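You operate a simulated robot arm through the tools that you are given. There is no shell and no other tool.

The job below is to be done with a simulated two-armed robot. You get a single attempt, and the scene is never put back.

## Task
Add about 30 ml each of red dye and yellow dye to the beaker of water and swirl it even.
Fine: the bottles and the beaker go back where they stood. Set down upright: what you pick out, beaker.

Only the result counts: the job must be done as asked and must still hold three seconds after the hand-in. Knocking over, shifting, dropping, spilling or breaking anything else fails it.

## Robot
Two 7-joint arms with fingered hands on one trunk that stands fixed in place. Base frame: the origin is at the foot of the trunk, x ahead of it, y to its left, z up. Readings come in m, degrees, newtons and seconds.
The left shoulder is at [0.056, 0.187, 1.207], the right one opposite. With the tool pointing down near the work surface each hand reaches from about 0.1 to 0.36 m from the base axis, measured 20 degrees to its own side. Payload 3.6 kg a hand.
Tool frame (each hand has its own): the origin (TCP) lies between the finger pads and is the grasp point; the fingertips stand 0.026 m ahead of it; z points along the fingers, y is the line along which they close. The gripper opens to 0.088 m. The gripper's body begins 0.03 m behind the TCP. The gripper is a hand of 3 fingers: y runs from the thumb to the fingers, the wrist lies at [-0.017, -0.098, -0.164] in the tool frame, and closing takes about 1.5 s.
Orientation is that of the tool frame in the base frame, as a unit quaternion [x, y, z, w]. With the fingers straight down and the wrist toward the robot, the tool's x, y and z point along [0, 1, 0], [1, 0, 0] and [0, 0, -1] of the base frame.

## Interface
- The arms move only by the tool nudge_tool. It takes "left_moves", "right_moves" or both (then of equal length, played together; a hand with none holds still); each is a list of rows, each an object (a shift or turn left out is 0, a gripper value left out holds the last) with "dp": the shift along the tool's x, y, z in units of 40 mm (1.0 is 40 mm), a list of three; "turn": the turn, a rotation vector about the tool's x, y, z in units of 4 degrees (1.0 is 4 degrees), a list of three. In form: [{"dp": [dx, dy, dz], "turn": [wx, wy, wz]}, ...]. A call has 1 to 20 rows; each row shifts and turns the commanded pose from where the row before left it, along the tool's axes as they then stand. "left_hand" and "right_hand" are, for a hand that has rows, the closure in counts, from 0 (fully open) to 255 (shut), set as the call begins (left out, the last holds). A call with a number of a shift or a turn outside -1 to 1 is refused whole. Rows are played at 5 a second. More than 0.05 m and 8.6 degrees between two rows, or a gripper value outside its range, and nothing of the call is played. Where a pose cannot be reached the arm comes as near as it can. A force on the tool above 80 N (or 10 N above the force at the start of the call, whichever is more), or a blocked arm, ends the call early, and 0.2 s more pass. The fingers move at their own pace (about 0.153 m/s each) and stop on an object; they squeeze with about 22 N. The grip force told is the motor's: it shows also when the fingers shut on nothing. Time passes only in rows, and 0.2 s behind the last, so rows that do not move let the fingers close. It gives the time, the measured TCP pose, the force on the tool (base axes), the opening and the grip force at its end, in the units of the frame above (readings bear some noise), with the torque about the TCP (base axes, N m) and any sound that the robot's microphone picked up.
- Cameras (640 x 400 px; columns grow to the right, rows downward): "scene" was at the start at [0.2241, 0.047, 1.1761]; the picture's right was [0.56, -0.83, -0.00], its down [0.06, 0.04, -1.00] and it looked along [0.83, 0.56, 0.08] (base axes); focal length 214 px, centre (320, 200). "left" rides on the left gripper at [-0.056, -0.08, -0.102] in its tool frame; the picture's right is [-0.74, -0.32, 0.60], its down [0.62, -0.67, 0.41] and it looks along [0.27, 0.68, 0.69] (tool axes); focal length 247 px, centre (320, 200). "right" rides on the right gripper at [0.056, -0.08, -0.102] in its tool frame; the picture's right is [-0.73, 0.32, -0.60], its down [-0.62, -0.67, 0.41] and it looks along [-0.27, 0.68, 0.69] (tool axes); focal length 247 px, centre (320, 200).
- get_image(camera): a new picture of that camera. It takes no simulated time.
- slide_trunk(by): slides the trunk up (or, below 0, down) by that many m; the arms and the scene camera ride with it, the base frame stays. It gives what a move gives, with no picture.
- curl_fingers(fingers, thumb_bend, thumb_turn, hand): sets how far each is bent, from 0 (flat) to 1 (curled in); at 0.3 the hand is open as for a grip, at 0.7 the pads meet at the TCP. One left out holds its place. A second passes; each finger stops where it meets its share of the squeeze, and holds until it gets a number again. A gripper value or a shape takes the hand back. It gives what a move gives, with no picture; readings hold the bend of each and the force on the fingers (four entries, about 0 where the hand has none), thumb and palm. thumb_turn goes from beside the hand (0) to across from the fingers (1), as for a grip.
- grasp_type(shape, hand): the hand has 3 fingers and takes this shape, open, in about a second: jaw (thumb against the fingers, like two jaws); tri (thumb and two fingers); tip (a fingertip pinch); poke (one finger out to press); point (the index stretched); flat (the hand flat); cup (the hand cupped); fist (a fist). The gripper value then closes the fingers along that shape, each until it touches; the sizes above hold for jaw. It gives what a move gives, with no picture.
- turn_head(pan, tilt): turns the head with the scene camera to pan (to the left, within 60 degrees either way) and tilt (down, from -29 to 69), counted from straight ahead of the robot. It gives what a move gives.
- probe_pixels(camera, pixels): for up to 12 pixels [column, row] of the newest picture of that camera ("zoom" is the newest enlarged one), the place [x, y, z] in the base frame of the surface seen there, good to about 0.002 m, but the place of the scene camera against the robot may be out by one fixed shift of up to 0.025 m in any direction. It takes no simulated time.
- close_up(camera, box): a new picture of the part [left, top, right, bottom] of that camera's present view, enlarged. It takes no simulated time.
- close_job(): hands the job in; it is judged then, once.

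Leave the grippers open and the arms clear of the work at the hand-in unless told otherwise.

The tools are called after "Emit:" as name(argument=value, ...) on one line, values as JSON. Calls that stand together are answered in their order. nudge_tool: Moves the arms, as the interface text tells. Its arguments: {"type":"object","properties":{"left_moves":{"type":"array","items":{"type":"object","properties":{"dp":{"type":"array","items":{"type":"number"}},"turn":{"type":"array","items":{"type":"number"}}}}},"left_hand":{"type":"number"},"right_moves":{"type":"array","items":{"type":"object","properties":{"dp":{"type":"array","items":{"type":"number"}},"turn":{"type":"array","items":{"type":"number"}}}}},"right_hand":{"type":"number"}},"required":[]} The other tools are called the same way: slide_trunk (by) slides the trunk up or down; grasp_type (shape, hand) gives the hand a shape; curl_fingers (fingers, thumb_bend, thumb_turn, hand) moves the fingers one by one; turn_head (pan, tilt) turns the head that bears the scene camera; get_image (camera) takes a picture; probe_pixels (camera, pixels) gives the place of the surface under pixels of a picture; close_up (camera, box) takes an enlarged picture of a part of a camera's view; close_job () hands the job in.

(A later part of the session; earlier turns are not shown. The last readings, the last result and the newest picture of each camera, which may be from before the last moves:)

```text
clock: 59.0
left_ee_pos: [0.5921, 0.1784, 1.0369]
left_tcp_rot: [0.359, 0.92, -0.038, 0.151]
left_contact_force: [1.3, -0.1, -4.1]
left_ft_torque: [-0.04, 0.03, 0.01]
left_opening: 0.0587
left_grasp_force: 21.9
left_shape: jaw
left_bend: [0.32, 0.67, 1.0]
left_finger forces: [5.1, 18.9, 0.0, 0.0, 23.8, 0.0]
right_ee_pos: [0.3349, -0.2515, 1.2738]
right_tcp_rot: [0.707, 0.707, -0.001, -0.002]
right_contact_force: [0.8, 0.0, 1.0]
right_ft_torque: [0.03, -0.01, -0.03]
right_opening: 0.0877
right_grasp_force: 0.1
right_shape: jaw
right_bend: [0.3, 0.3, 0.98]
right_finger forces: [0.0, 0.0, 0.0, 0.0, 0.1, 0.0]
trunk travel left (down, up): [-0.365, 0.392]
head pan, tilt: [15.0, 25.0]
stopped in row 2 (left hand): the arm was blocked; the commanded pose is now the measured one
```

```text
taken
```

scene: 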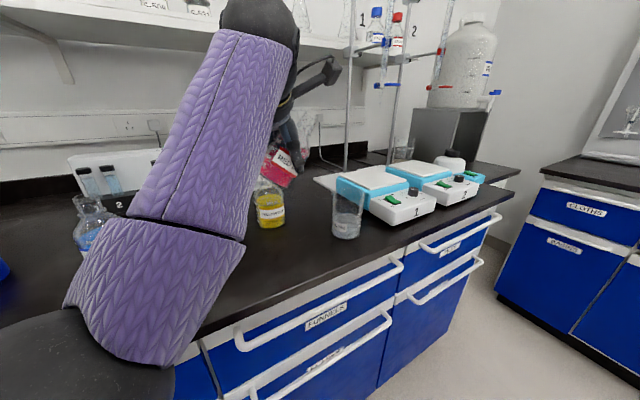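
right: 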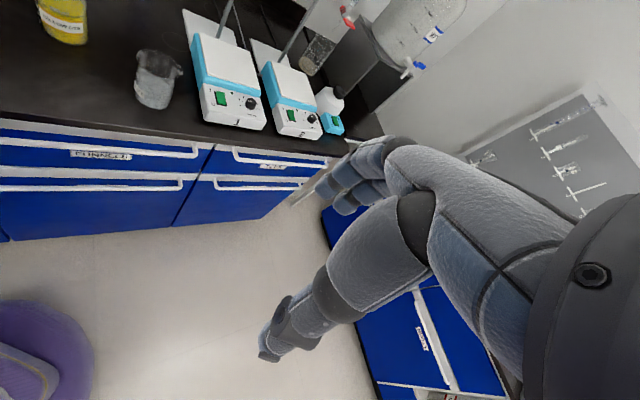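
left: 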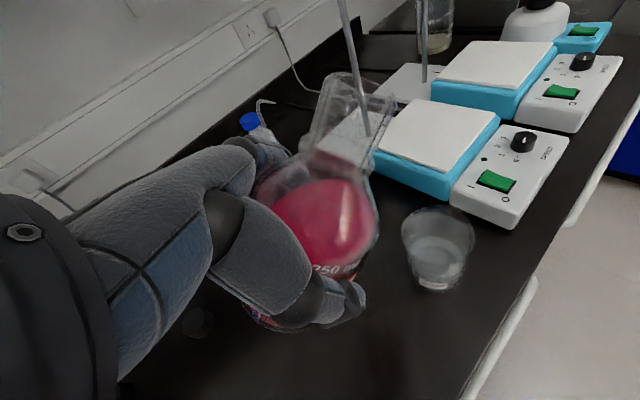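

The arm is blocked there. I'll probe where the elbow and forearm are to understand what limits it.

Emit:
probe_pixels(camera="scene", pixels=[[80, 350], [130, 340], [180, 290], [210, 200], [260, 100], [255, 20], [30, 380], [200, 330]])

Emit:
get_image(camera="right")

Emit:
get_image(camera="left")

```text
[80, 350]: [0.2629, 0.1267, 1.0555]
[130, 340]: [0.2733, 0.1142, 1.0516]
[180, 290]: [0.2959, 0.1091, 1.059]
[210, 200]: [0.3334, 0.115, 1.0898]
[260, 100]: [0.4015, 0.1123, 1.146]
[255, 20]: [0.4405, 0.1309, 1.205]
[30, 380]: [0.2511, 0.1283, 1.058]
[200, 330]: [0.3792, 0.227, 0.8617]
```

```text
taken
```

right: 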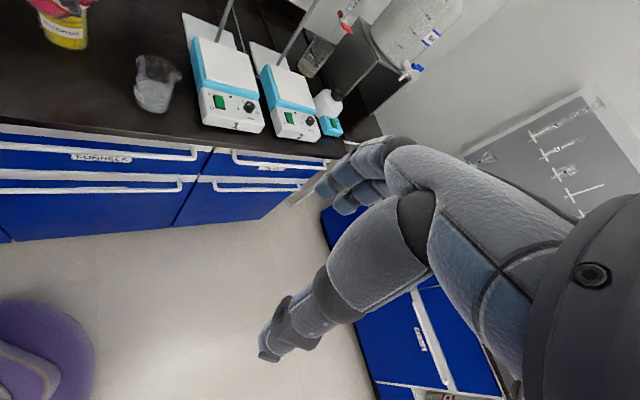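

```text
taken
```

left: 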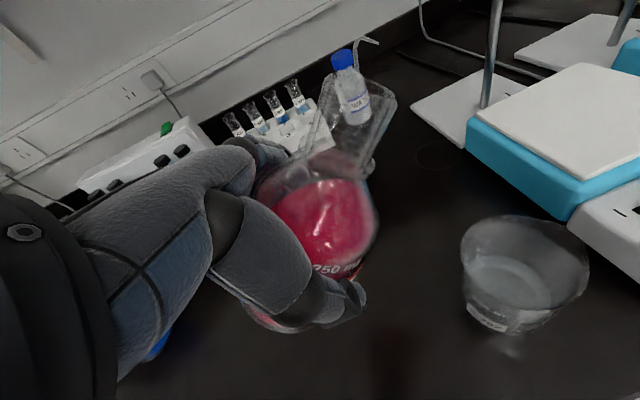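

The elbow has swung in front of the torso, because heading −45° forces it inward. I'll rise 3 cm and turn back to heading −60°, which frees the elbow and still keeps the bottle's base over 3 cm from the yellow one.

Emit:
nudge_tool(left_moves=[{"dp": [-0.229, 0.028, -0.713]}, {"turn": [0.268, -0.033, 0.836]}, {"turn": [0.268, -0.033, 0.836]}, {"turn": [0.268, -0.033, 0.836]}, {"turn": [0.268, -0.033, 0.836]}, {"turn": [0.268, -0.033, 0.836]}, {"turn": [0.268, -0.033, 0.836]}, {"turn": [0.268, -0.033, 0.836]}, {}])

Emit:
get_image(camera="scene")

```text
clock: 61.0
left_ee_pos: [0.5913, 0.1752, 1.069]
left_tcp_rot: [0.55, 0.82, -0.071, 0.14]
left_contact_force: [-0.2, -0.6, -4.7]
left_ft_torque: [-0.02, 0.04, -0.02]
left_opening: 0.0585
left_grasp_force: 21.7
left_shape: jaw
left_bend: [0.32, 0.67, 1.0]
left_finger forces: [5.3, 18.7, 0.0, 0.1, 23.9, 0.0]
right_ee_pos: [0.335, -0.2516, 1.2734]
right_tcp_rot: [0.708, 0.707, -0.001, -0.003]
right_contact_force: [-0.3, -0.4, -0.2]
right_ft_torque: [0.0, 0.03, -0.01]
right_opening: 0.0877
right_grasp_force: 0.1
right_shape: jaw
right_bend: [0.3, 0.3, 0.98]
right_finger forces: [0.0, 0.0, 0.1, 0.1, 0.1, 0.0]
trunk travel left (down, up): [-0.365, 0.392]
head pan, tilt: [15.0, 25.0]
```

```text
taken
```

scene: 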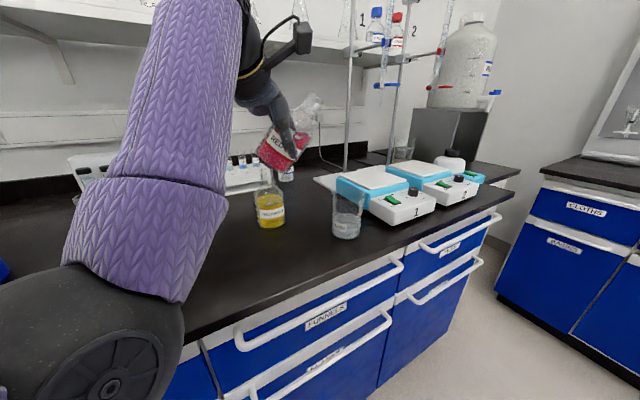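

It tracks well again. A small roll correction levels the pour axis at heading −60°, then I'll move to the pour point at z≈1.01.

Emit:
nudge_tool(left_moves=[{"turn": [0, 0, -0.95]}, {"turn": [0, 0, -0.95]}, {"dp": [0.013, 0.052, 0.385]}, {"dp": [0.013, 0.052, 0.385]}, {"dp": [0.013, 0.052, 0.385]}, {"dp": [0, 0, 0.385]}, {}, {}])

Emit:
get_image(camera="scene")

Emit:
get_image(camera="left")

```text
clock: 62.9
left_ee_pos: [0.6097, 0.1752, 1.019]
left_tcp_rot: [0.487, 0.859, -0.067, 0.143]
left_contact_force: [0.1, -1.0, -5.2]
left_ft_torque: [0.0, 0.02, -0.03]
left_opening: 0.0587
left_grasp_force: 22.8
left_shape: jaw
left_bend: [0.32, 0.67, 1.0]
left_finger forces: [5.3, 18.8, 0.0, 0.0, 23.8, 0.0]
right_ee_pos: [0.3357, -0.2512, 1.2743]
right_tcp_rot: [0.707, 0.707, -0.002, -0.002]
right_contact_force: [-0.1, -0.5, 0.5]
right_ft_torque: [0.0, 0.01, 0.0]
right_opening: 0.0877
right_grasp_force: 0.3
right_shape: jaw
right_bend: [0.3, 0.3, 0.98]
right_finger forces: [0.0, 0.1, 0.1, 0.0, 0.0, 0.0]
trunk travel left (down, up): [-0.365, 0.392]
head pan, tilt: [15.0, 25.0]
```

```text
taken
```

scene: 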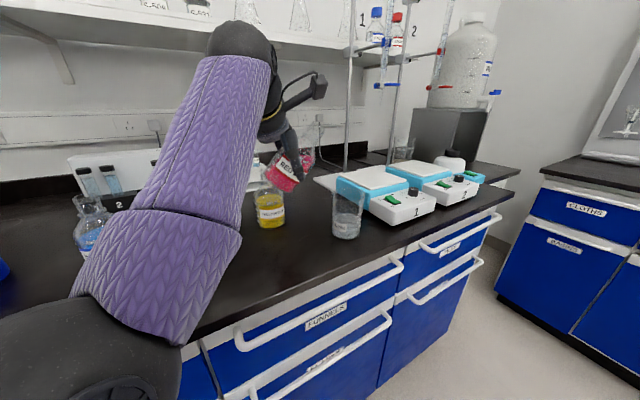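

```text
taken
```

left: 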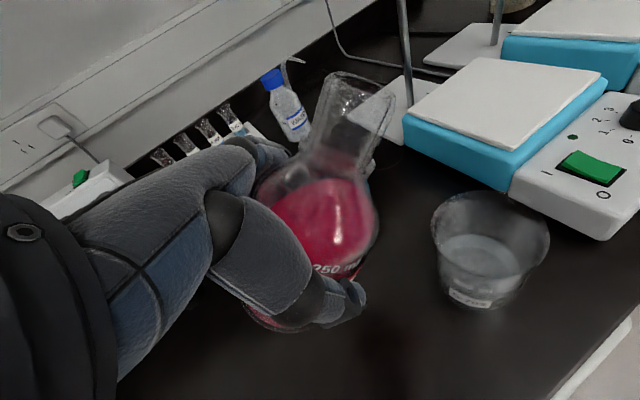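

The position is off by about 1.3 cm. Tilting further should relax the wrist, so I'll tilt 10° more (to about 48°, still below flow) and re-check.

Emit:
nudge_tool(left_moves=[{"turn": [0, 0.65, 0]}, {"turn": [0, 0.65, 0]}, {"turn": [0, 0.65, 0]}, {"turn": [0, 0.65, 0]}, {}])

```text
clock: 64.0
left_ee_pos: [0.6054, 0.1666, 1.0081]
left_tcp_rot: [0.497, 0.865, -0.031, 0.055]
left_contact_force: [0.4, -0.6, -5.4]
left_ft_torque: [0.01, 0.01, 0.0]
left_opening: 0.0586
left_grasp_force: 21.9
left_shape: jaw
left_bend: [0.32, 0.67, 1.0]
left_finger forces: [5.2, 18.8, 0.0, 0.1, 23.8, 0.1]
right_ee_pos: [0.3354, -0.2528, 1.2739]
right_tcp_rot: [0.707, 0.707, -0.001, -0.002]
right_contact_force: [0.6, -0.2, -0.8]
right_ft_torque: [-0.03, 0.05, 0.01]
right_opening: 0.0881
right_grasp_force: 0.1
right_shape: jaw
right_bend: [0.3, 0.3, 0.98]
right_finger forces: [0.0, 0.0, 0.0, 0.0, 0.0, 0.0]
trunk travel left (down, up): [-0.365, 0.392]
head pan, tilt: [15.0, 25.0]
```

Converged: TCP (0.605, 0.167, 1.008), pitch 82°. Tilting another 14°, to about 62°.

Emit:
nudge_tool(left_moves=[{"turn": [0, 0.7, 0], "dp": [0, -0.03, 0]}, {"turn": [0, 0.7, 0], "dp": [0, -0.03, 0]}, {"turn": [0, 0.7, 0]}, {"turn": [0, 0.7, 0]}, {"turn": [0, 0.7, 0]}, {}])

Emit:
get_image(camera="left")

Emit:
close_up(camera="scene", box=[230, 110, 390, 250])

```text
clock: 65.5
left_ee_pos: [0.6027, 0.1625, 1.0085]
left_tcp_rot: [0.498, 0.865, 0.027, -0.049]
left_contact_force: [-0.6, -0.1, -4.7]
left_ft_torque: [-0.02, 0.02, -0.01]
left_opening: 0.0587
left_grasp_force: 21.9
left_shape: jaw
left_bend: [0.32, 0.67, 0.99]
left_finger forces: [5.6, 18.5, 0.1, 0.0, 23.7, 0.1]
right_ee_pos: [0.3358, -0.2515, 1.274]
right_tcp_rot: [0.707, 0.707, -0.002, -0.001]
right_contact_force: [0.2, 0.5, 0.5]
right_ft_torque: [0.03, 0.03, -0.01]
right_opening: 0.0878
right_grasp_force: 0.0
right_shape: jaw
right_bend: [0.3, 0.3, 0.98]
right_finger forces: [0.0, 0.0, 0.0, 0.0, 0.0, 0.0]
trunk travel left (down, up): [-0.365, 0.392]
head pan, tilt: [15.0, 25.0]
```

```text
taken
```

left: 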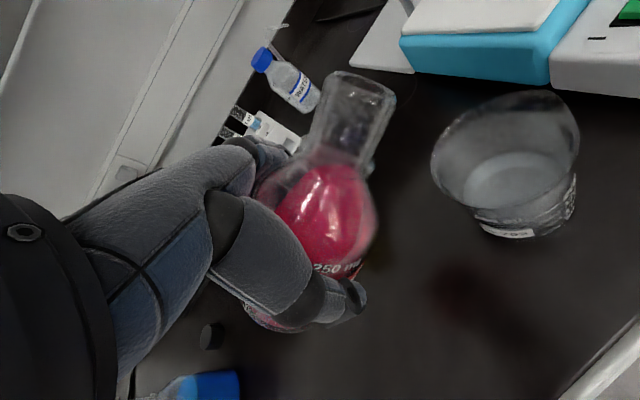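

```text
2.86 times, centred on (310, 180) of scene
```

zoom: 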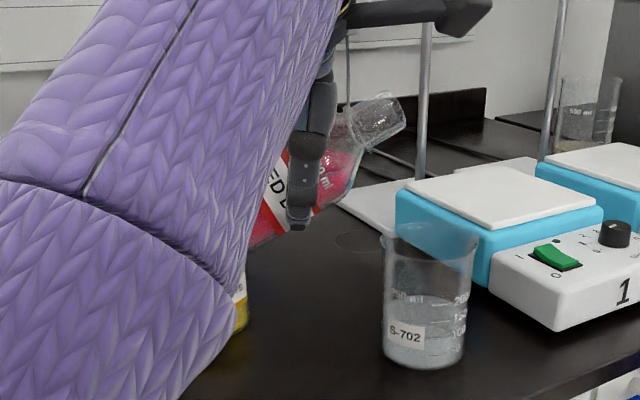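

Tilted 62°, the dye is not yet at the mouth. The lip is about 2 cm short of the beaker's centre, so I'll move 8 mm forward and add 5° of tilt, in small steps from here.

Emit:
nudge_tool(left_moves=[{"dp": [-0.1, 0.03, 0], "turn": [0, 0.4, 0]}, {"dp": [-0.1, 0.03, 0], "turn": [0, 0.4, 0]}, {"turn": [0, 0.45, 0]}, {}])

Emit:
get_image(camera="left")

Emit:
close_up(camera="scene", box=[270, 120, 390, 250])

```text
clock: 66.5
left_ee_pos: [0.6091, 0.1568, 1.0068]
left_tcp_rot: [0.497, 0.862, 0.049, -0.087]
left_contact_force: [0.5, 0.6, -4.0]
left_ft_torque: [-0.02, 0.0, 0.02]
left_opening: 0.0587
left_grasp_force: 22.2
left_shape: jaw
left_bend: [0.32, 0.67, 0.99]
left_finger forces: [5.6, 18.4, 0.0, 0.0, 23.9, 0.0]
right_ee_pos: [0.336, -0.2522, 1.2729]
right_tcp_rot: [0.707, 0.708, -0.002, -0.002]
right_contact_force: [-0.3, -0.5, -0.5]
right_ft_torque: [0.02, 0.04, 0.0]
right_opening: 0.0877
right_grasp_force: 0.1
right_shape: jaw
right_bend: [0.3, 0.3, 0.98]
right_finger forces: [0.0, 0.0, 0.1, 0.0, 0.0, 0.1]
trunk travel left (down, up): [-0.365, 0.392]
head pan, tilt: [15.0, 25.0]
```

```text
taken
```

left: 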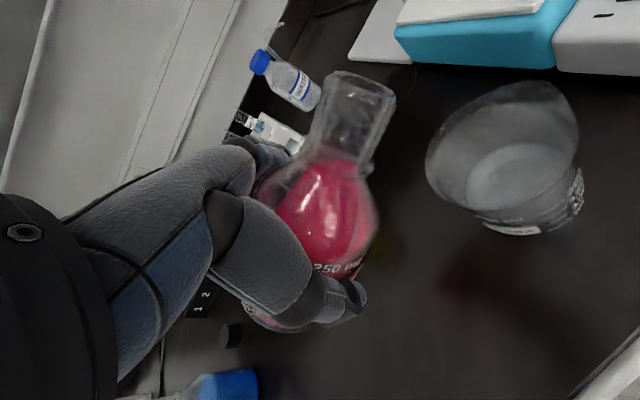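

```text
3.08 times, centred on (330, 185) of scene
```

zoom: 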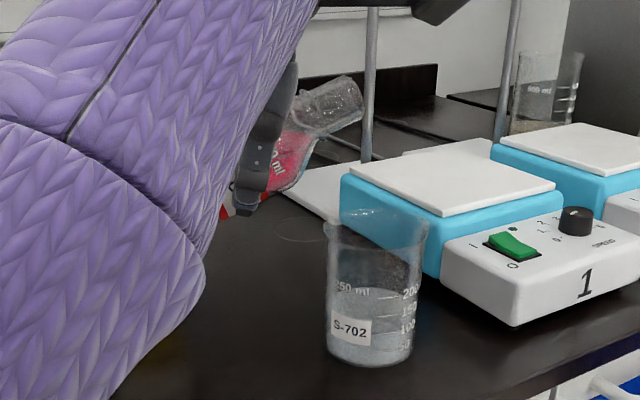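

At 67° the dye is in the shoulder and about to enter the neck. The lip sits about 1 cm before the beaker's centre, which is right. Another 3°.

Emit:
nudge_tool(left_moves=[{"turn": [0, 0.4, 0]}, {"turn": [0, 0.4, 0]}, {}])

Emit:
close_up(camera="left", box=[240, 50, 600, 275])

Emit:
close_up(camera="scene", box=[270, 120, 390, 250])

```text
clock: 67.2
left_ee_pos: [0.6093, 0.1564, 1.0074]
left_tcp_rot: [0.495, 0.859, 0.063, -0.11]
left_contact_force: [-0.1, 0.8, -4.4]
left_ft_torque: [-0.02, 0.0, 0.03]
left_opening: 0.0586
left_grasp_force: 21.8
left_shape: jaw
left_bend: [0.32, 0.67, 0.99]
left_finger forces: [5.8, 18.3, 0.0, 0.0, 23.8, 0.0]
right_ee_pos: [0.3356, -0.2517, 1.2734]
right_tcp_rot: [0.707, 0.707, -0.002, -0.002]
right_contact_force: [-0.5, -0.1, -0.3]
right_ft_torque: [0.0, -0.03, 0.01]
right_opening: 0.0876
right_grasp_force: 0.1
right_shape: jaw
right_bend: [0.3, 0.3, 0.98]
right_finger forces: [0.0, 0.0, 0.1, 0.1, 0.0, 0.0]
trunk travel left (down, up): [-0.365, 0.392]
head pan, tilt: [15.0, 25.0]
```

```text
1.78 times, centred on (420, 162) of left
```

zoom: 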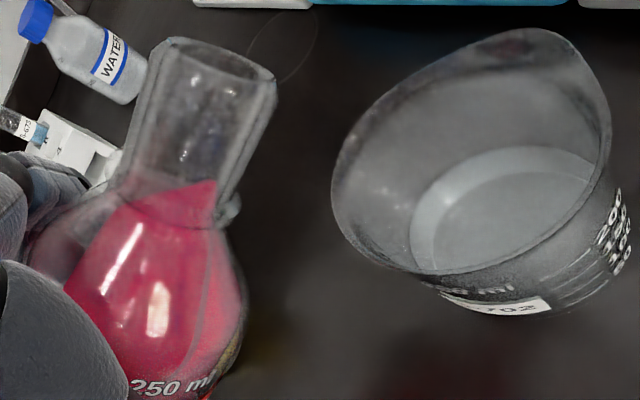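

```text
3.08 times, centred on (330, 185) of scene
```

zoom: 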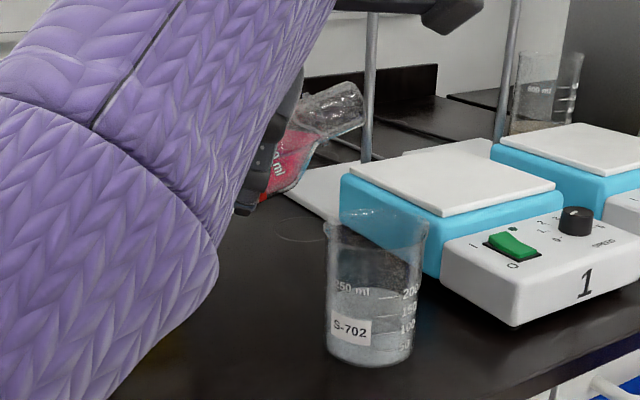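

The left view is excellent: the dye has reached the start of the neck, at zoom (210,190). Another 3°.

Emit:
nudge_tool(left_moves=[{"turn": [0, 0.4, 0]}, {"turn": [0, 0.4, 0]}, {}])

Emit:
close_up(camera="left", box=[240, 50, 600, 275])

```text
clock: 68.0
left_ee_pos: [0.6104, 0.1574, 1.0063]
left_tcp_rot: [0.493, 0.856, 0.076, -0.135]
left_contact_force: [0.4, -0.5, -4.8]
left_ft_torque: [-0.03, 0.02, 0.01]
left_opening: 0.0588
left_grasp_force: 22.3
left_shape: jaw
left_bend: [0.32, 0.67, 0.99]
left_finger forces: [5.9, 18.2, 0.1, 0.0, 23.8, 0.0]
right_ee_pos: [0.3354, -0.2511, 1.2735]
right_tcp_rot: [0.707, 0.707, -0.002, -0.001]
right_contact_force: [-0.3, -1.0, -0.3]
right_ft_torque: [0.0, 0.04, -0.01]
right_opening: 0.0879
right_grasp_force: 0.0
right_shape: jaw
right_bend: [0.3, 0.3, 0.98]
right_finger forces: [0.1, 0.0, 0.0, 0.0, 0.0, 0.0]
trunk travel left (down, up): [-0.365, 0.392]
head pan, tilt: [15.0, 25.0]
```

```text
1.78 times, centred on (420, 162) of left
```

zoom: 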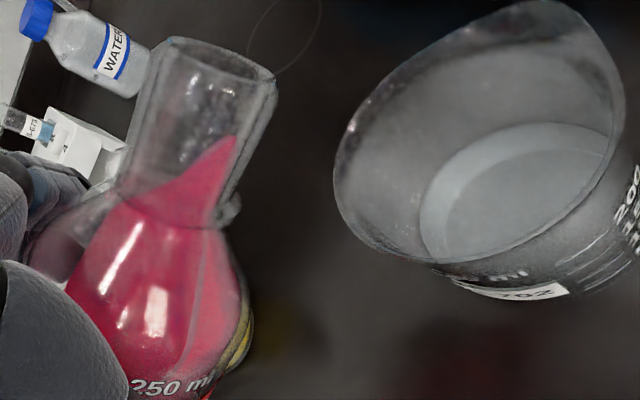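

At 73° the dye tip is halfway up the neck. From here I'll go in 1.5° steps, checking after each.

Emit:
nudge_tool(left_moves=[{"turn": [0, 0.4, 0]}, {}])

Emit:
close_up(camera="left", box=[240, 50, 600, 275])

```text
clock: 68.7
left_ee_pos: [0.6099, 0.1557, 1.0068]
left_tcp_rot: [0.492, 0.854, 0.083, -0.147]
left_contact_force: [-1.1, 0.1, -2.6]
left_ft_torque: [-0.04, 0.03, -0.04]
left_opening: 0.0588
left_grasp_force: 21.9
left_shape: jaw
left_bend: [0.32, 0.67, 0.99]
left_finger forces: [5.9, 18.1, 0.0, 0.0, 23.8, 0.0]
right_ee_pos: [0.3347, -0.2522, 1.2734]
right_tcp_rot: [0.707, 0.707, -0.002, -0.002]
right_contact_force: [-0.8, 0.4, 0.3]
right_ft_torque: [-0.03, 0.01, 0.0]
right_opening: 0.0878
right_grasp_force: 0.1
right_shape: jaw
right_bend: [0.3, 0.3, 0.98]
right_finger forces: [0.0, 0.0, 0.0, 0.0, 0.0, 0.0]
trunk travel left (down, up): [-0.365, 0.392]
head pan, tilt: [15.0, 25.0]
```

```text
1.78 times, centred on (420, 162) of left
```

zoom: 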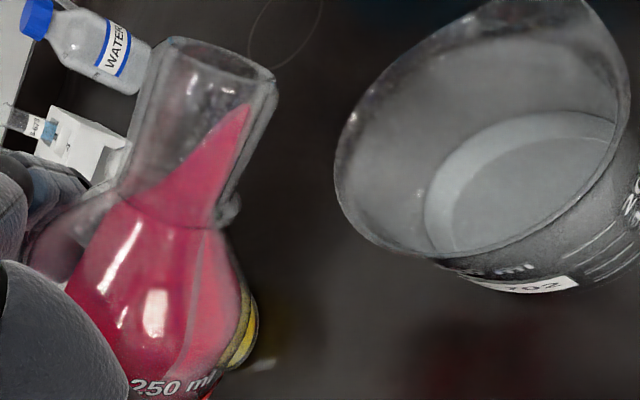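

The dye tip is just below the lip. Another 1.2°.

Emit:
nudge_tool(left_moves=[{"turn": [0, 0.3, 0]}, {}])

Emit:
close_up(camera="left", box=[240, 50, 600, 275])

```text
clock: 69.2
left_ee_pos: [0.6086, 0.1565, 1.0084]
left_tcp_rot: [0.491, 0.853, 0.089, -0.155]
left_contact_force: [-0.4, 0.1, -4.8]
left_ft_torque: [0.0, 0.06, 0.01]
left_opening: 0.0589
left_grasp_force: 21.5
left_shape: jaw
left_bend: [0.32, 0.67, 0.99]
left_finger forces: [6.1, 18.1, 0.0, 0.0, 23.8, 0.1]
right_ee_pos: [0.3349, -0.2527, 1.2738]
right_tcp_rot: [0.707, 0.708, -0.002, -0.002]
right_contact_force: [0.1, 0.0, 0.2]
right_ft_torque: [0.02, -0.02, 0.03]
right_opening: 0.0879
right_grasp_force: 0.0
right_shape: jaw
right_bend: [0.3, 0.3, 0.98]
right_finger forces: [0.0, 0.1, 0.1, 0.0, 0.0, 0.0]
trunk travel left (down, up): [-0.365, 0.392]
head pan, tilt: [15.0, 25.0]
```

```text
1.78 times, centred on (420, 162) of left
```

zoom: 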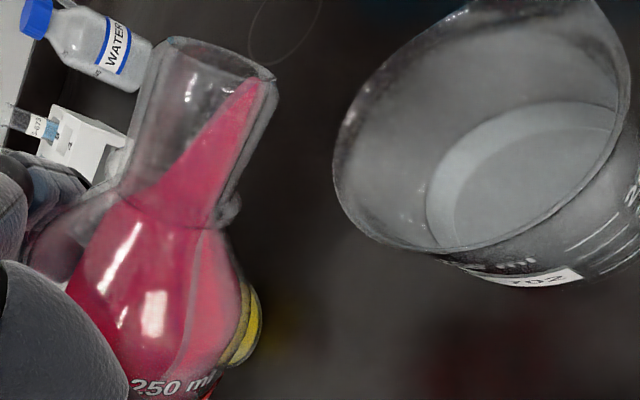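

The dye is right at the lip. Another 1° should start the flow.

Emit:
nudge_tool(left_moves=[{"turn": [0, 0.25, 0]}])

Emit:
close_up(camera="left", box=[240, 50, 600, 275])

Emit:
close_up(camera="scene", box=[270, 120, 390, 250])

```text
clock: 69.7
left_ee_pos: [0.6083, 0.157, 1.007]
left_tcp_rot: [0.491, 0.851, 0.092, -0.163]
left_contact_force: [0.1, 0.9, -4.2]
left_ft_torque: [-0.01, 0.04, -0.01]
left_opening: 0.0585
left_grasp_force: 22.3
left_shape: jaw
left_bend: [0.32, 0.67, 0.99]
left_finger forces: [5.9, 18.0, 0.1, 0.0, 23.8, 0.0]
right_ee_pos: [0.3353, -0.2508, 1.2742]
right_tcp_rot: [0.707, 0.707, -0.002, -0.002]
right_contact_force: [0.0, -0.3, -0.2]
right_ft_torque: [0.0, 0.0, -0.03]
right_opening: 0.0879
right_grasp_force: 0.1
right_shape: jaw
right_bend: [0.3, 0.3, 0.98]
right_finger forces: [0.0, 0.1, 0.1, 0.1, 0.1, 0.0]
trunk travel left (down, up): [-0.365, 0.392]
head pan, tilt: [15.0, 25.0]
```

```text
1.78 times, centred on (420, 162) of left
```

zoom: 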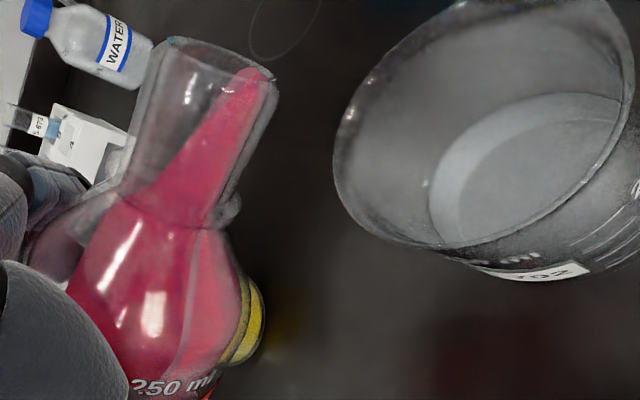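

```text
3.08 times, centred on (330, 185) of scene
```

zoom: 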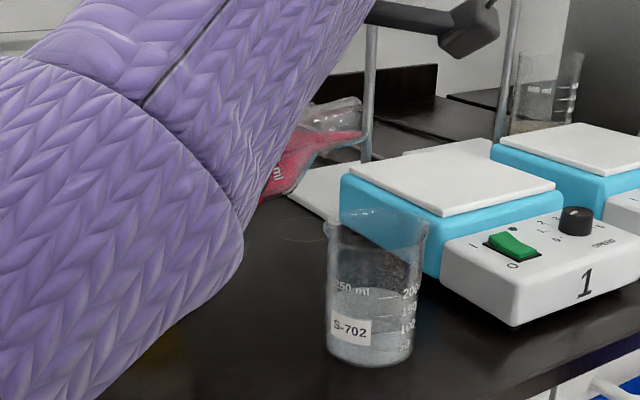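

At the lip but not flowing yet. In the scene view the lip (365,130) is just left of the beaker's centre line (377). Another 1°.

Emit:
nudge_tool(left_moves=[{"turn": [0, 0.25, 0]}])

Emit:
close_up(camera="left", box=[240, 50, 600, 275])

Emit:
close_up(camera="scene", box=[270, 120, 390, 250])

```text
clock: 70.0
left_ee_pos: [0.6103, 0.1556, 1.0072]
left_tcp_rot: [0.489, 0.85, 0.096, -0.171]
left_contact_force: [0.3, 0.1, -4.8]
left_ft_torque: [-0.03, -0.01, 0.0]
left_opening: 0.0587
left_grasp_force: 22.1
left_shape: jaw
left_bend: [0.32, 0.67, 0.99]
left_finger forces: [6.0, 18.0, 0.1, 0.0, 23.9, 0.1]
right_ee_pos: [0.3351, -0.2517, 1.2734]
right_tcp_rot: [0.707, 0.707, -0.002, -0.002]
right_contact_force: [-0.1, 0.4, 0.7]
right_ft_torque: [0.01, 0.0, 0.03]
right_opening: 0.0879
right_grasp_force: 0.0
right_shape: jaw
right_bend: [0.3, 0.3, 0.98]
right_finger forces: [0.1, 0.0, 0.0, 0.1, 0.1, 0.0]
trunk travel left (down, up): [-0.365, 0.392]
head pan, tilt: [15.0, 25.0]
```

```text
1.78 times, centred on (420, 162) of left
```

zoom: 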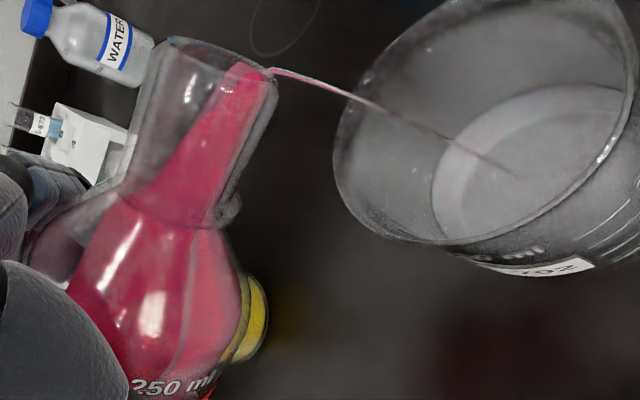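

```text
3.08 times, centred on (330, 185) of scene
```

zoom: 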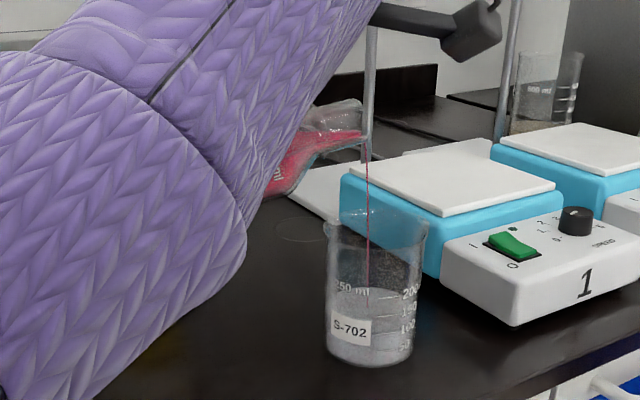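

A thin stream falls vertically into the beaker, close to its centre. I'll hold and check the flow.

Emit:
nudge_tool(left_moves=[{}, {}])

Emit:
close_up(camera="left", box=[240, 50, 600, 275])

Emit:
close_up(camera="scene", box=[310, 180, 390, 240])

```text
clock: 70.7
left_ee_pos: [0.6085, 0.1564, 1.0064]
left_tcp_rot: [0.489, 0.85, 0.097, -0.17]
left_contact_force: [-0.2, 1.2, -4.7]
left_ft_torque: [-0.03, 0.0, -0.02]
left_opening: 0.0588
left_grasp_force: 21.8
left_shape: jaw
left_bend: [0.32, 0.67, 0.99]
left_finger forces: [6.0, 18.2, 0.0, 0.0, 23.8, 0.0]
right_ee_pos: [0.3356, -0.2507, 1.2748]
right_tcp_rot: [0.708, 0.707, -0.002, -0.001]
right_contact_force: [0.8, 0.6, -0.2]
right_ft_torque: [-0.02, 0.03, -0.01]
right_opening: 0.0876
right_grasp_force: 0.0
right_shape: jaw
right_bend: [0.3, 0.3, 0.98]
right_finger forces: [0.0, 0.0, 0.0, 0.0, 0.1, 0.0]
trunk travel left (down, up): [-0.365, 0.392]
head pan, tilt: [15.0, 25.0]
```

```text
1.78 times, centred on (420, 162) of left
```

zoom: 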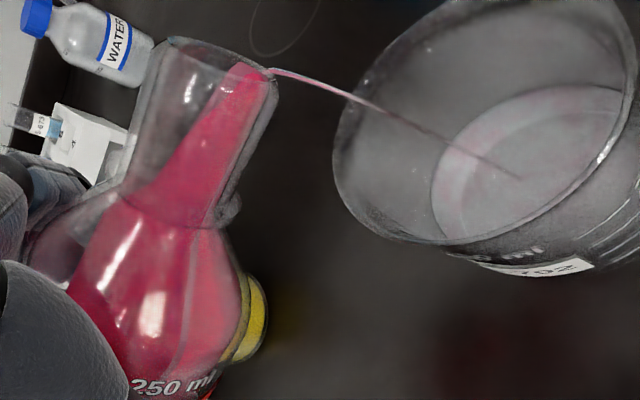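

```text
6.67 times, centred on (350, 210) of scene
```

zoom: 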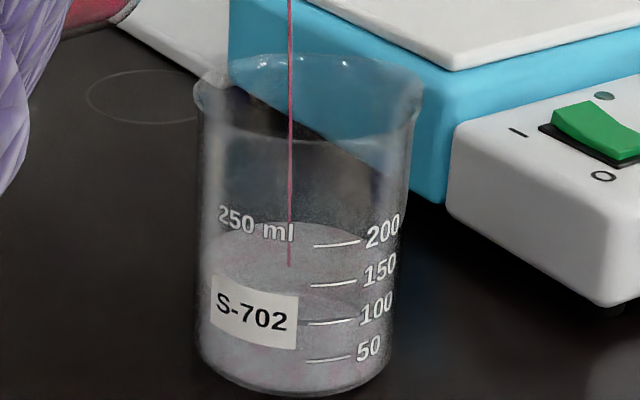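

The stream is thin and steady and lands inside. I'll zoom strongly on the waterline against the marks for a baseline.

Emit:
close_up(camera="scene", box=[334, 195, 376, 240])

```text
8.89 times, centred on (355, 218) of scene
```

zoom: 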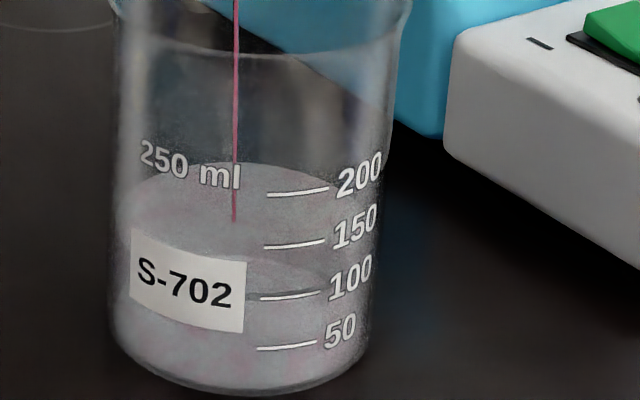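

I'll probe the water surface from the left wrist camera, which looks down into the beaker, to get a level reading.

Emit:
get_image(camera="left")

Emit:
probe_pixels(camera="left", pixels=[[500, 130], [520, 140], [540, 130], [550, 150], [560, 120], [530, 160], [515, 120], [570, 135], [500, 160], [545, 110], [555, 165], [490, 175]])

```text
taken
```

left: 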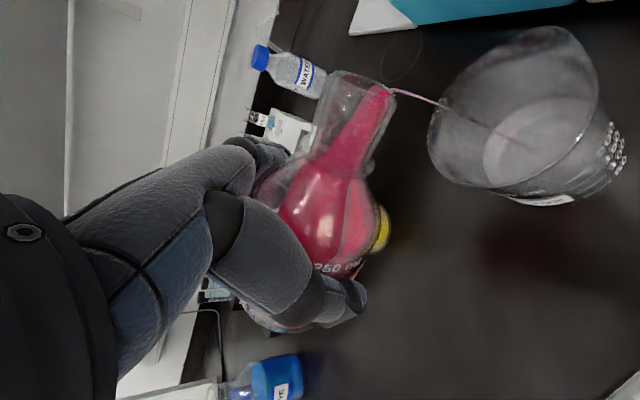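

```text
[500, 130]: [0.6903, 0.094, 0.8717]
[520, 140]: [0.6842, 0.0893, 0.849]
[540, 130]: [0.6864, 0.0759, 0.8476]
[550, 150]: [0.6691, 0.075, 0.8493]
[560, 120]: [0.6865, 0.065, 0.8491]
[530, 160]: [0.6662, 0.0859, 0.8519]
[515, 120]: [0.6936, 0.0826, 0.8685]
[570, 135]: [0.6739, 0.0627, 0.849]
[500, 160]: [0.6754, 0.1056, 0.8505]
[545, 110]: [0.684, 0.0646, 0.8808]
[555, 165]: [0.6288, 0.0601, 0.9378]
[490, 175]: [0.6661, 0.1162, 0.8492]
```

Probes see through the clear water, but the dye in the bottle is readable (62 mm before pouring), so I'll measure the bottle's own level afterwards. For now I'll keep pouring gently: hold 1 s and watch.

Emit:
nudge_tool(left_moves=[{}, {}, {}, {}])

Emit:
close_up(camera="left", box=[240, 50, 600, 275])

Emit:
close_up(camera="scene", box=[334, 195, 376, 240])

```text
clock: 71.7
left_ee_pos: [0.6097, 0.1567, 1.007]
left_tcp_rot: [0.49, 0.849, 0.097, -0.17]
left_contact_force: [-0.4, 0.4, -4.3]
left_ft_torque: [-0.03, 0.01, 0.02]
left_opening: 0.0587
left_grasp_force: 21.9
left_shape: jaw
left_bend: [0.32, 0.67, 0.99]
left_finger forces: [5.9, 18.1, 0.0, 0.0, 23.8, 0.0]
right_ee_pos: [0.335, -0.2506, 1.2743]
right_tcp_rot: [0.707, 0.707, -0.001, -0.001]
right_contact_force: [-1.0, 0.6, -0.2]
right_ft_torque: [0.03, 0.0, 0.01]
right_opening: 0.0881
right_grasp_force: 0.0
right_shape: jaw
right_bend: [0.3, 0.3, 0.98]
right_finger forces: [0.0, 0.0, 0.0, 0.0, 0.0, 0.1]
trunk travel left (down, up): [-0.365, 0.392]
head pan, tilt: [15.0, 25.0]
```

```text
1.78 times, centred on (420, 162) of left
```

zoom: 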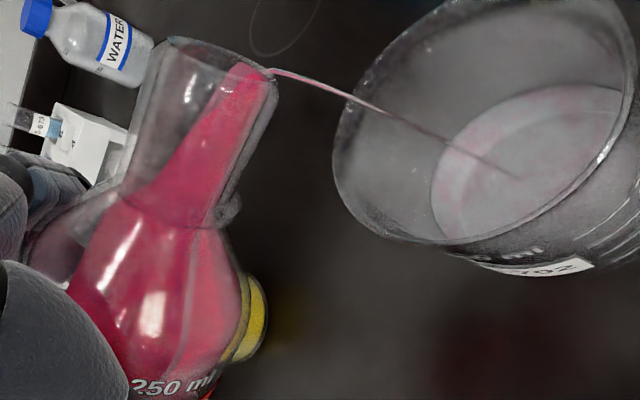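

```text
8.89 times, centred on (355, 218) of scene
```

zoom: 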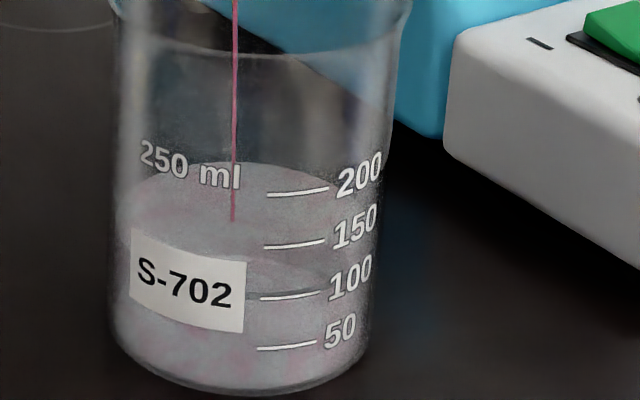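

The flow is very slow. I'll tilt 1.2° more and hold for a second.

Emit:
nudge_tool(left_moves=[{"turn": [0, 0.3, 0]}, {}, {}, {}, {}])

Emit:
close_up(camera="left", box=[240, 50, 600, 275])

Emit:
close_up(camera="scene", box=[334, 195, 376, 240])

```text
clock: 72.8
left_ee_pos: [0.6087, 0.1566, 1.0061]
left_tcp_rot: [0.489, 0.848, 0.103, -0.179]
left_contact_force: [-0.8, 0.5, -5.6]
left_ft_torque: [0.0, 0.0, -0.02]
left_opening: 0.0588
left_grasp_force: 22.0
left_shape: jaw
left_bend: [0.32, 0.67, 0.99]
left_finger forces: [6.0, 18.0, 0.1, 0.1, 23.8, 0.1]
right_ee_pos: [0.3356, -0.2511, 1.273]
right_tcp_rot: [0.708, 0.707, -0.002, -0.002]
right_contact_force: [-0.6, 0.0, -0.3]
right_ft_torque: [-0.02, 0.01, -0.02]
right_opening: 0.088
right_grasp_force: 0.0
right_shape: jaw
right_bend: [0.3, 0.3, 0.98]
right_finger forces: [0.0, 0.1, 0.0, 0.1, 0.0, 0.0]
trunk travel left (down, up): [-0.365, 0.392]
head pan, tilt: [15.0, 25.0]
```

```text
1.78 times, centred on (420, 162) of left
```

zoom: 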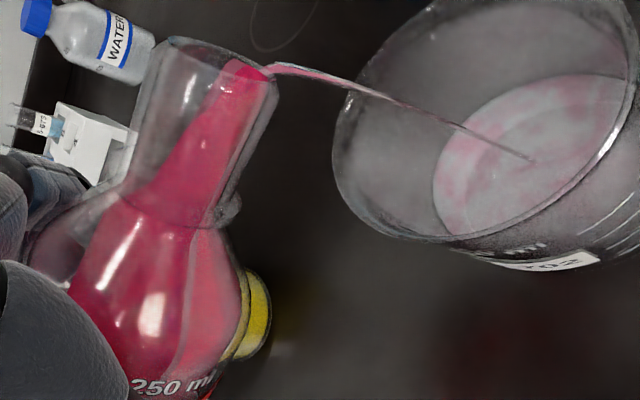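

```text
8.89 times, centred on (355, 218) of scene
```

zoom: 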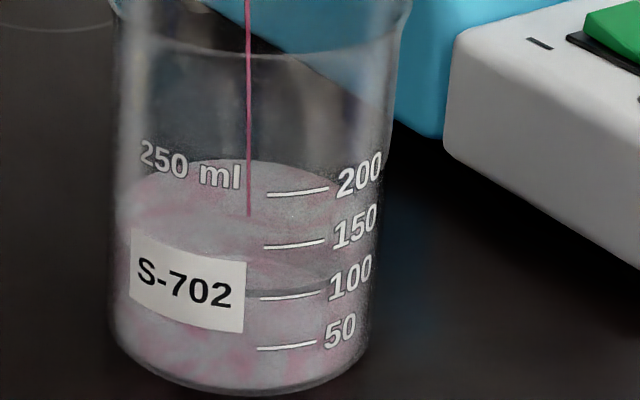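

About 4 ml so far (surface back edge from y≈165 to 160; 50 ml ≈ 51 px). I'll hold another 2 s.

Emit:
nudge_tool(left_moves=[{}, {}, {}, {}, {}, {}, {}, {}, {}])

Emit:
close_up(camera="left", box=[240, 50, 600, 275])

Emit:
close_up(camera="scene", box=[334, 195, 376, 240])

```text
clock: 74.8
left_ee_pos: [0.6095, 0.1553, 1.0065]
left_tcp_rot: [0.489, 0.847, 0.102, -0.179]
left_contact_force: [-0.5, 0.4, -4.4]
left_ft_torque: [0.0, 0.01, -0.02]
left_opening: 0.0589
left_grasp_force: 22.4
left_shape: jaw
left_bend: [0.32, 0.67, 0.99]
left_finger forces: [6.0, 17.9, 0.0, 0.0, 23.9, 0.1]
right_ee_pos: [0.3349, -0.2518, 1.2731]
right_tcp_rot: [0.707, 0.708, -0.002, -0.002]
right_contact_force: [0.2, -0.6, 0.6]
right_ft_torque: [-0.04, 0.02, 0.01]
right_opening: 0.0878
right_grasp_force: 0.1
right_shape: jaw
right_bend: [0.3, 0.3, 0.98]
right_finger forces: [0.0, 0.0, 0.0, 0.0, 0.0, 0.1]
trunk travel left (down, up): [-0.365, 0.392]
head pan, tilt: [15.0, 25.0]
```

```text
1.78 times, centred on (420, 162) of left
```

zoom: 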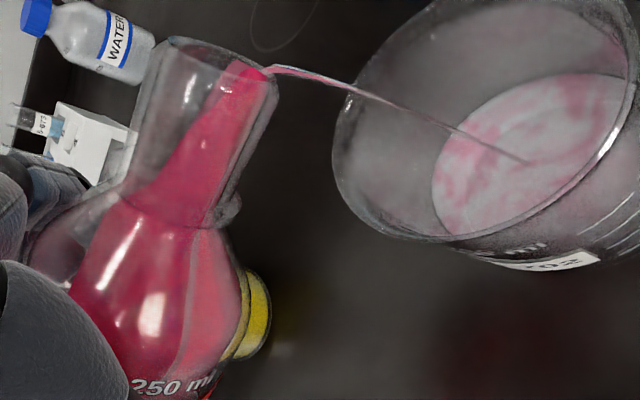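

```text
8.89 times, centred on (355, 218) of scene
```

zoom: 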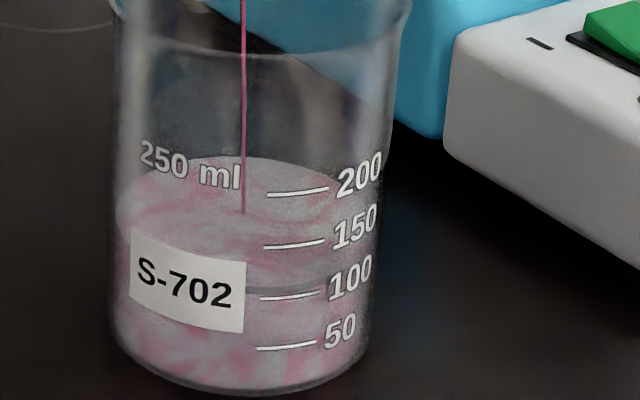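

The front waterline is now visible at y≈290, just above the 100 mark (297), i.e. about 107 ml from a start of about 100. The target after red is about 130 ml (y≈266). Tilting 1.2° more and holding 2 s.

Emit:
nudge_tool(left_moves=[{"turn": [0, 0.3, 0]}, {}, {}, {}, {}, {}, {}, {}, {}])

Emit:
close_up(camera="left", box=[240, 50, 600, 275])

Emit:
close_up(camera="scene", box=[334, 195, 376, 240])

```text
clock: 76.8
left_ee_pos: [0.6092, 0.1563, 1.0075]
left_tcp_rot: [0.487, 0.846, 0.107, -0.188]
left_contact_force: [0.7, 1.1, -3.3]
left_ft_torque: [-0.03, 0.0, -0.02]
left_opening: 0.0591
left_grasp_force: 22.0
left_shape: jaw
left_bend: [0.32, 0.67, 0.99]
left_finger forces: [6.1, 18.0, 0.0, 0.0, 23.8, 0.0]
right_ee_pos: [0.3353, -0.2526, 1.274]
right_tcp_rot: [0.707, 0.708, -0.002, -0.002]
right_contact_force: [0.2, -0.5, -0.3]
right_ft_torque: [0.01, 0.01, 0.05]
right_opening: 0.0878
right_grasp_force: 0.0
right_shape: jaw
right_bend: [0.3, 0.3, 0.98]
right_finger forces: [0.1, 0.0, 0.0, 0.0, 0.1, 0.1]
trunk travel left (down, up): [-0.365, 0.392]
head pan, tilt: [15.0, 25.0]
```

```text
1.78 times, centred on (420, 162) of left
```

zoom: 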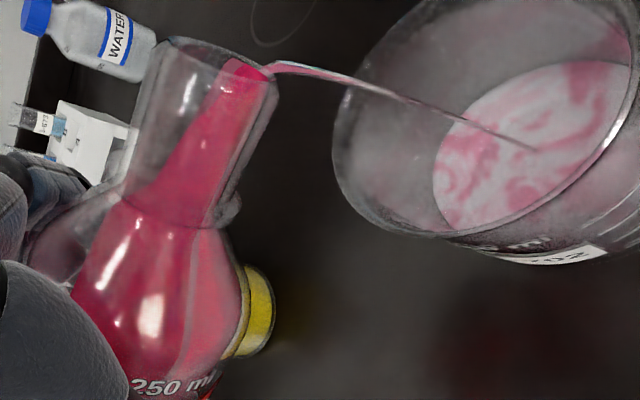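

```text
8.89 times, centred on (355, 218) of scene
```

zoom: 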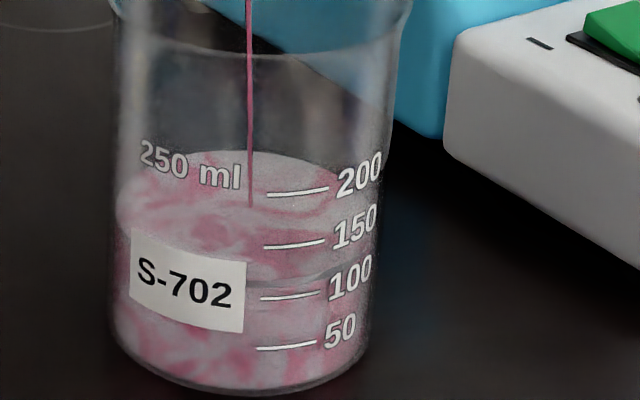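

Front line at y≈283, about 113 ml. Another 1.2° and a 2 s hold.

Emit:
nudge_tool(left_moves=[{"turn": [0, 0.3, 0]}, {}, {}, {}, {}, {}, {}, {}, {}])

Emit:
close_up(camera="left", box=[240, 50, 600, 275])

Emit:
close_up(camera="scene", box=[334, 195, 376, 240])

```text
clock: 78.8
left_ee_pos: [0.6082, 0.1556, 1.0068]
left_tcp_rot: [0.486, 0.844, 0.112, -0.197]
left_contact_force: [0.7, -0.4, -4.6]
left_ft_torque: [0.02, 0.05, 0.0]
left_opening: 0.0587
left_grasp_force: 21.8
left_shape: jaw
left_bend: [0.32, 0.67, 0.99]
left_finger forces: [6.1, 18.0, 0.0, 0.0, 23.8, 0.0]
right_ee_pos: [0.3345, -0.2521, 1.2734]
right_tcp_rot: [0.708, 0.706, -0.003, -0.001]
right_contact_force: [0.5, 0.4, 0.6]
right_ft_torque: [0.03, -0.02, 0.02]
right_opening: 0.088
right_grasp_force: 0.0
right_shape: jaw
right_bend: [0.3, 0.3, 0.98]
right_finger forces: [0.1, 0.0, 0.0, 0.1, 0.0, 0.0]
trunk travel left (down, up): [-0.365, 0.392]
head pan, tilt: [15.0, 25.0]
```

```text
1.78 times, centred on (420, 162) of left
```

zoom: 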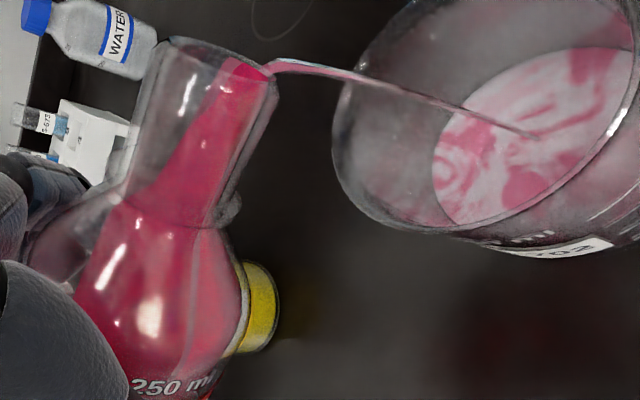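

```text
8.89 times, centred on (355, 218) of scene
```

zoom: 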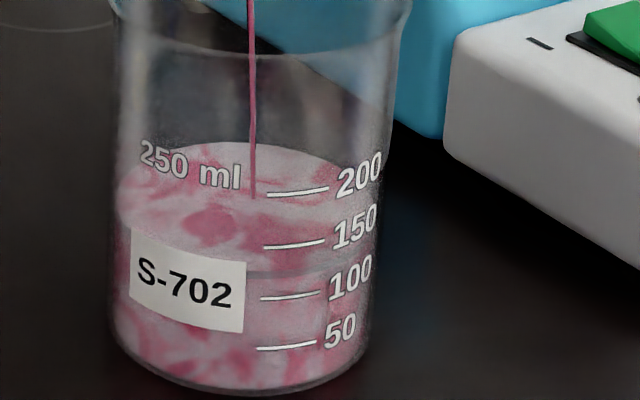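

Front line at y≈273, about 123 ml, so about 23–24 ml of red so far. I'll hold briefly (0.6 s), then tilt back 12° to stop, and measure.

Emit:
nudge_tool(left_moves=[{}, {}, {}, {"turn": [0, -1, 0]}, {"turn": [0, -1, 0]}, {"turn": [0, -1, 0]}, {}, {}])

Emit:
close_up(camera="left", box=[240, 50, 600, 275])

Emit:
close_up(camera="scene", box=[334, 195, 376, 240])

```text
clock: 80.7
left_ee_pos: [0.6093, 0.158, 1.0081]
left_tcp_rot: [0.496, 0.86, 0.061, -0.107]
left_contact_force: [0.2, -0.6, -4.6]
left_ft_torque: [-0.01, -0.01, 0.02]
left_opening: 0.0588
left_grasp_force: 22.1
left_shape: jaw
left_bend: [0.32, 0.67, 0.99]
left_finger forces: [6.0, 18.1, 0.0, 0.1, 23.8, 0.0]
right_ee_pos: [0.3351, -0.2525, 1.2751]
right_tcp_rot: [0.707, 0.707, -0.002, -0.002]
right_contact_force: [-0.1, 0.0, 0.1]
right_ft_torque: [-0.01, -0.01, 0.0]
right_opening: 0.0877
right_grasp_force: 0.0
right_shape: jaw
right_bend: [0.3, 0.3, 0.98]
right_finger forces: [0.0, 0.0, 0.0, 0.1, 0.0, 0.1]
trunk travel left (down, up): [-0.365, 0.392]
head pan, tilt: [15.0, 25.0]
```

```text
1.78 times, centred on (420, 162) of left
```

zoom: 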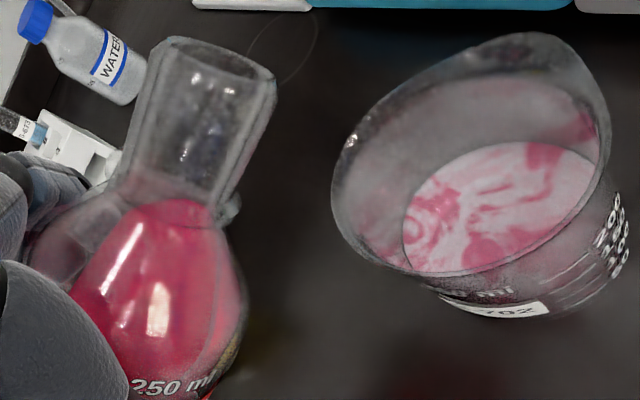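

```text
8.89 times, centred on (355, 218) of scene
```

zoom: 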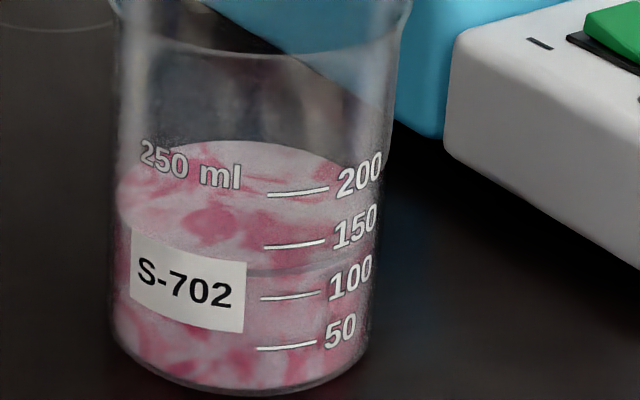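

The stream stopped cleanly; front line at y≈270, about 126 ml. With the liquid dyed, I'll try probing its surface from the left zoom for a second reading.

Emit:
close_up(camera="left", box=[420, 60, 600, 240])

Emit:
probe_pixels(camera="zoom", pixels=[[300, 200], [260, 230], [330, 180], [350, 220], [380, 180], [250, 200], [300, 250], [230, 250], [400, 200], [340, 260]])

Emit:
close_up(camera="scene", box=[344, 207, 368, 231])

```text
2.22 times, centred on (510, 150) of left
```

zoom: 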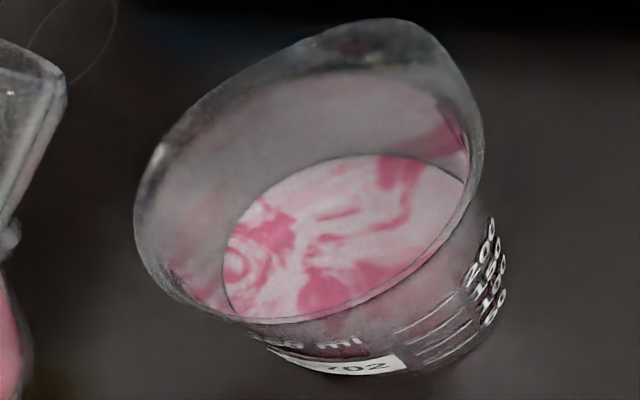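

```text
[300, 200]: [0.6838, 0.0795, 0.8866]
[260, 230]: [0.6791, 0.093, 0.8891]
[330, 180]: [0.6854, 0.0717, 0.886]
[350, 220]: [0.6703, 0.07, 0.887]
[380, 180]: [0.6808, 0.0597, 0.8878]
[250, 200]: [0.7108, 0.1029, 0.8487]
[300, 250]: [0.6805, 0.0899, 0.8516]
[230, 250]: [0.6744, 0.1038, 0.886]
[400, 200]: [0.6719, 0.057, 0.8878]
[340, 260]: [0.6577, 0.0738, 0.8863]
```

```text
16.00 times, centred on (356, 219) of scene
```

zoom: 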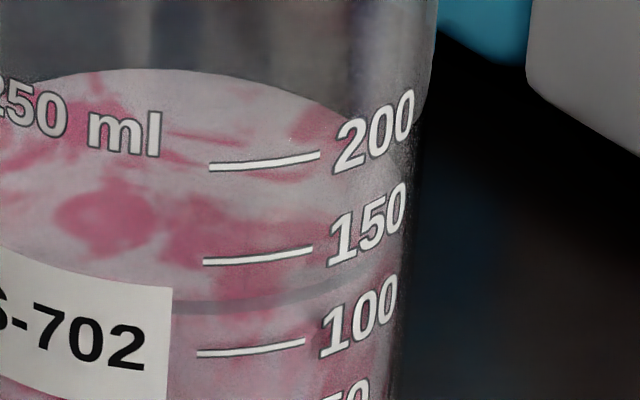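

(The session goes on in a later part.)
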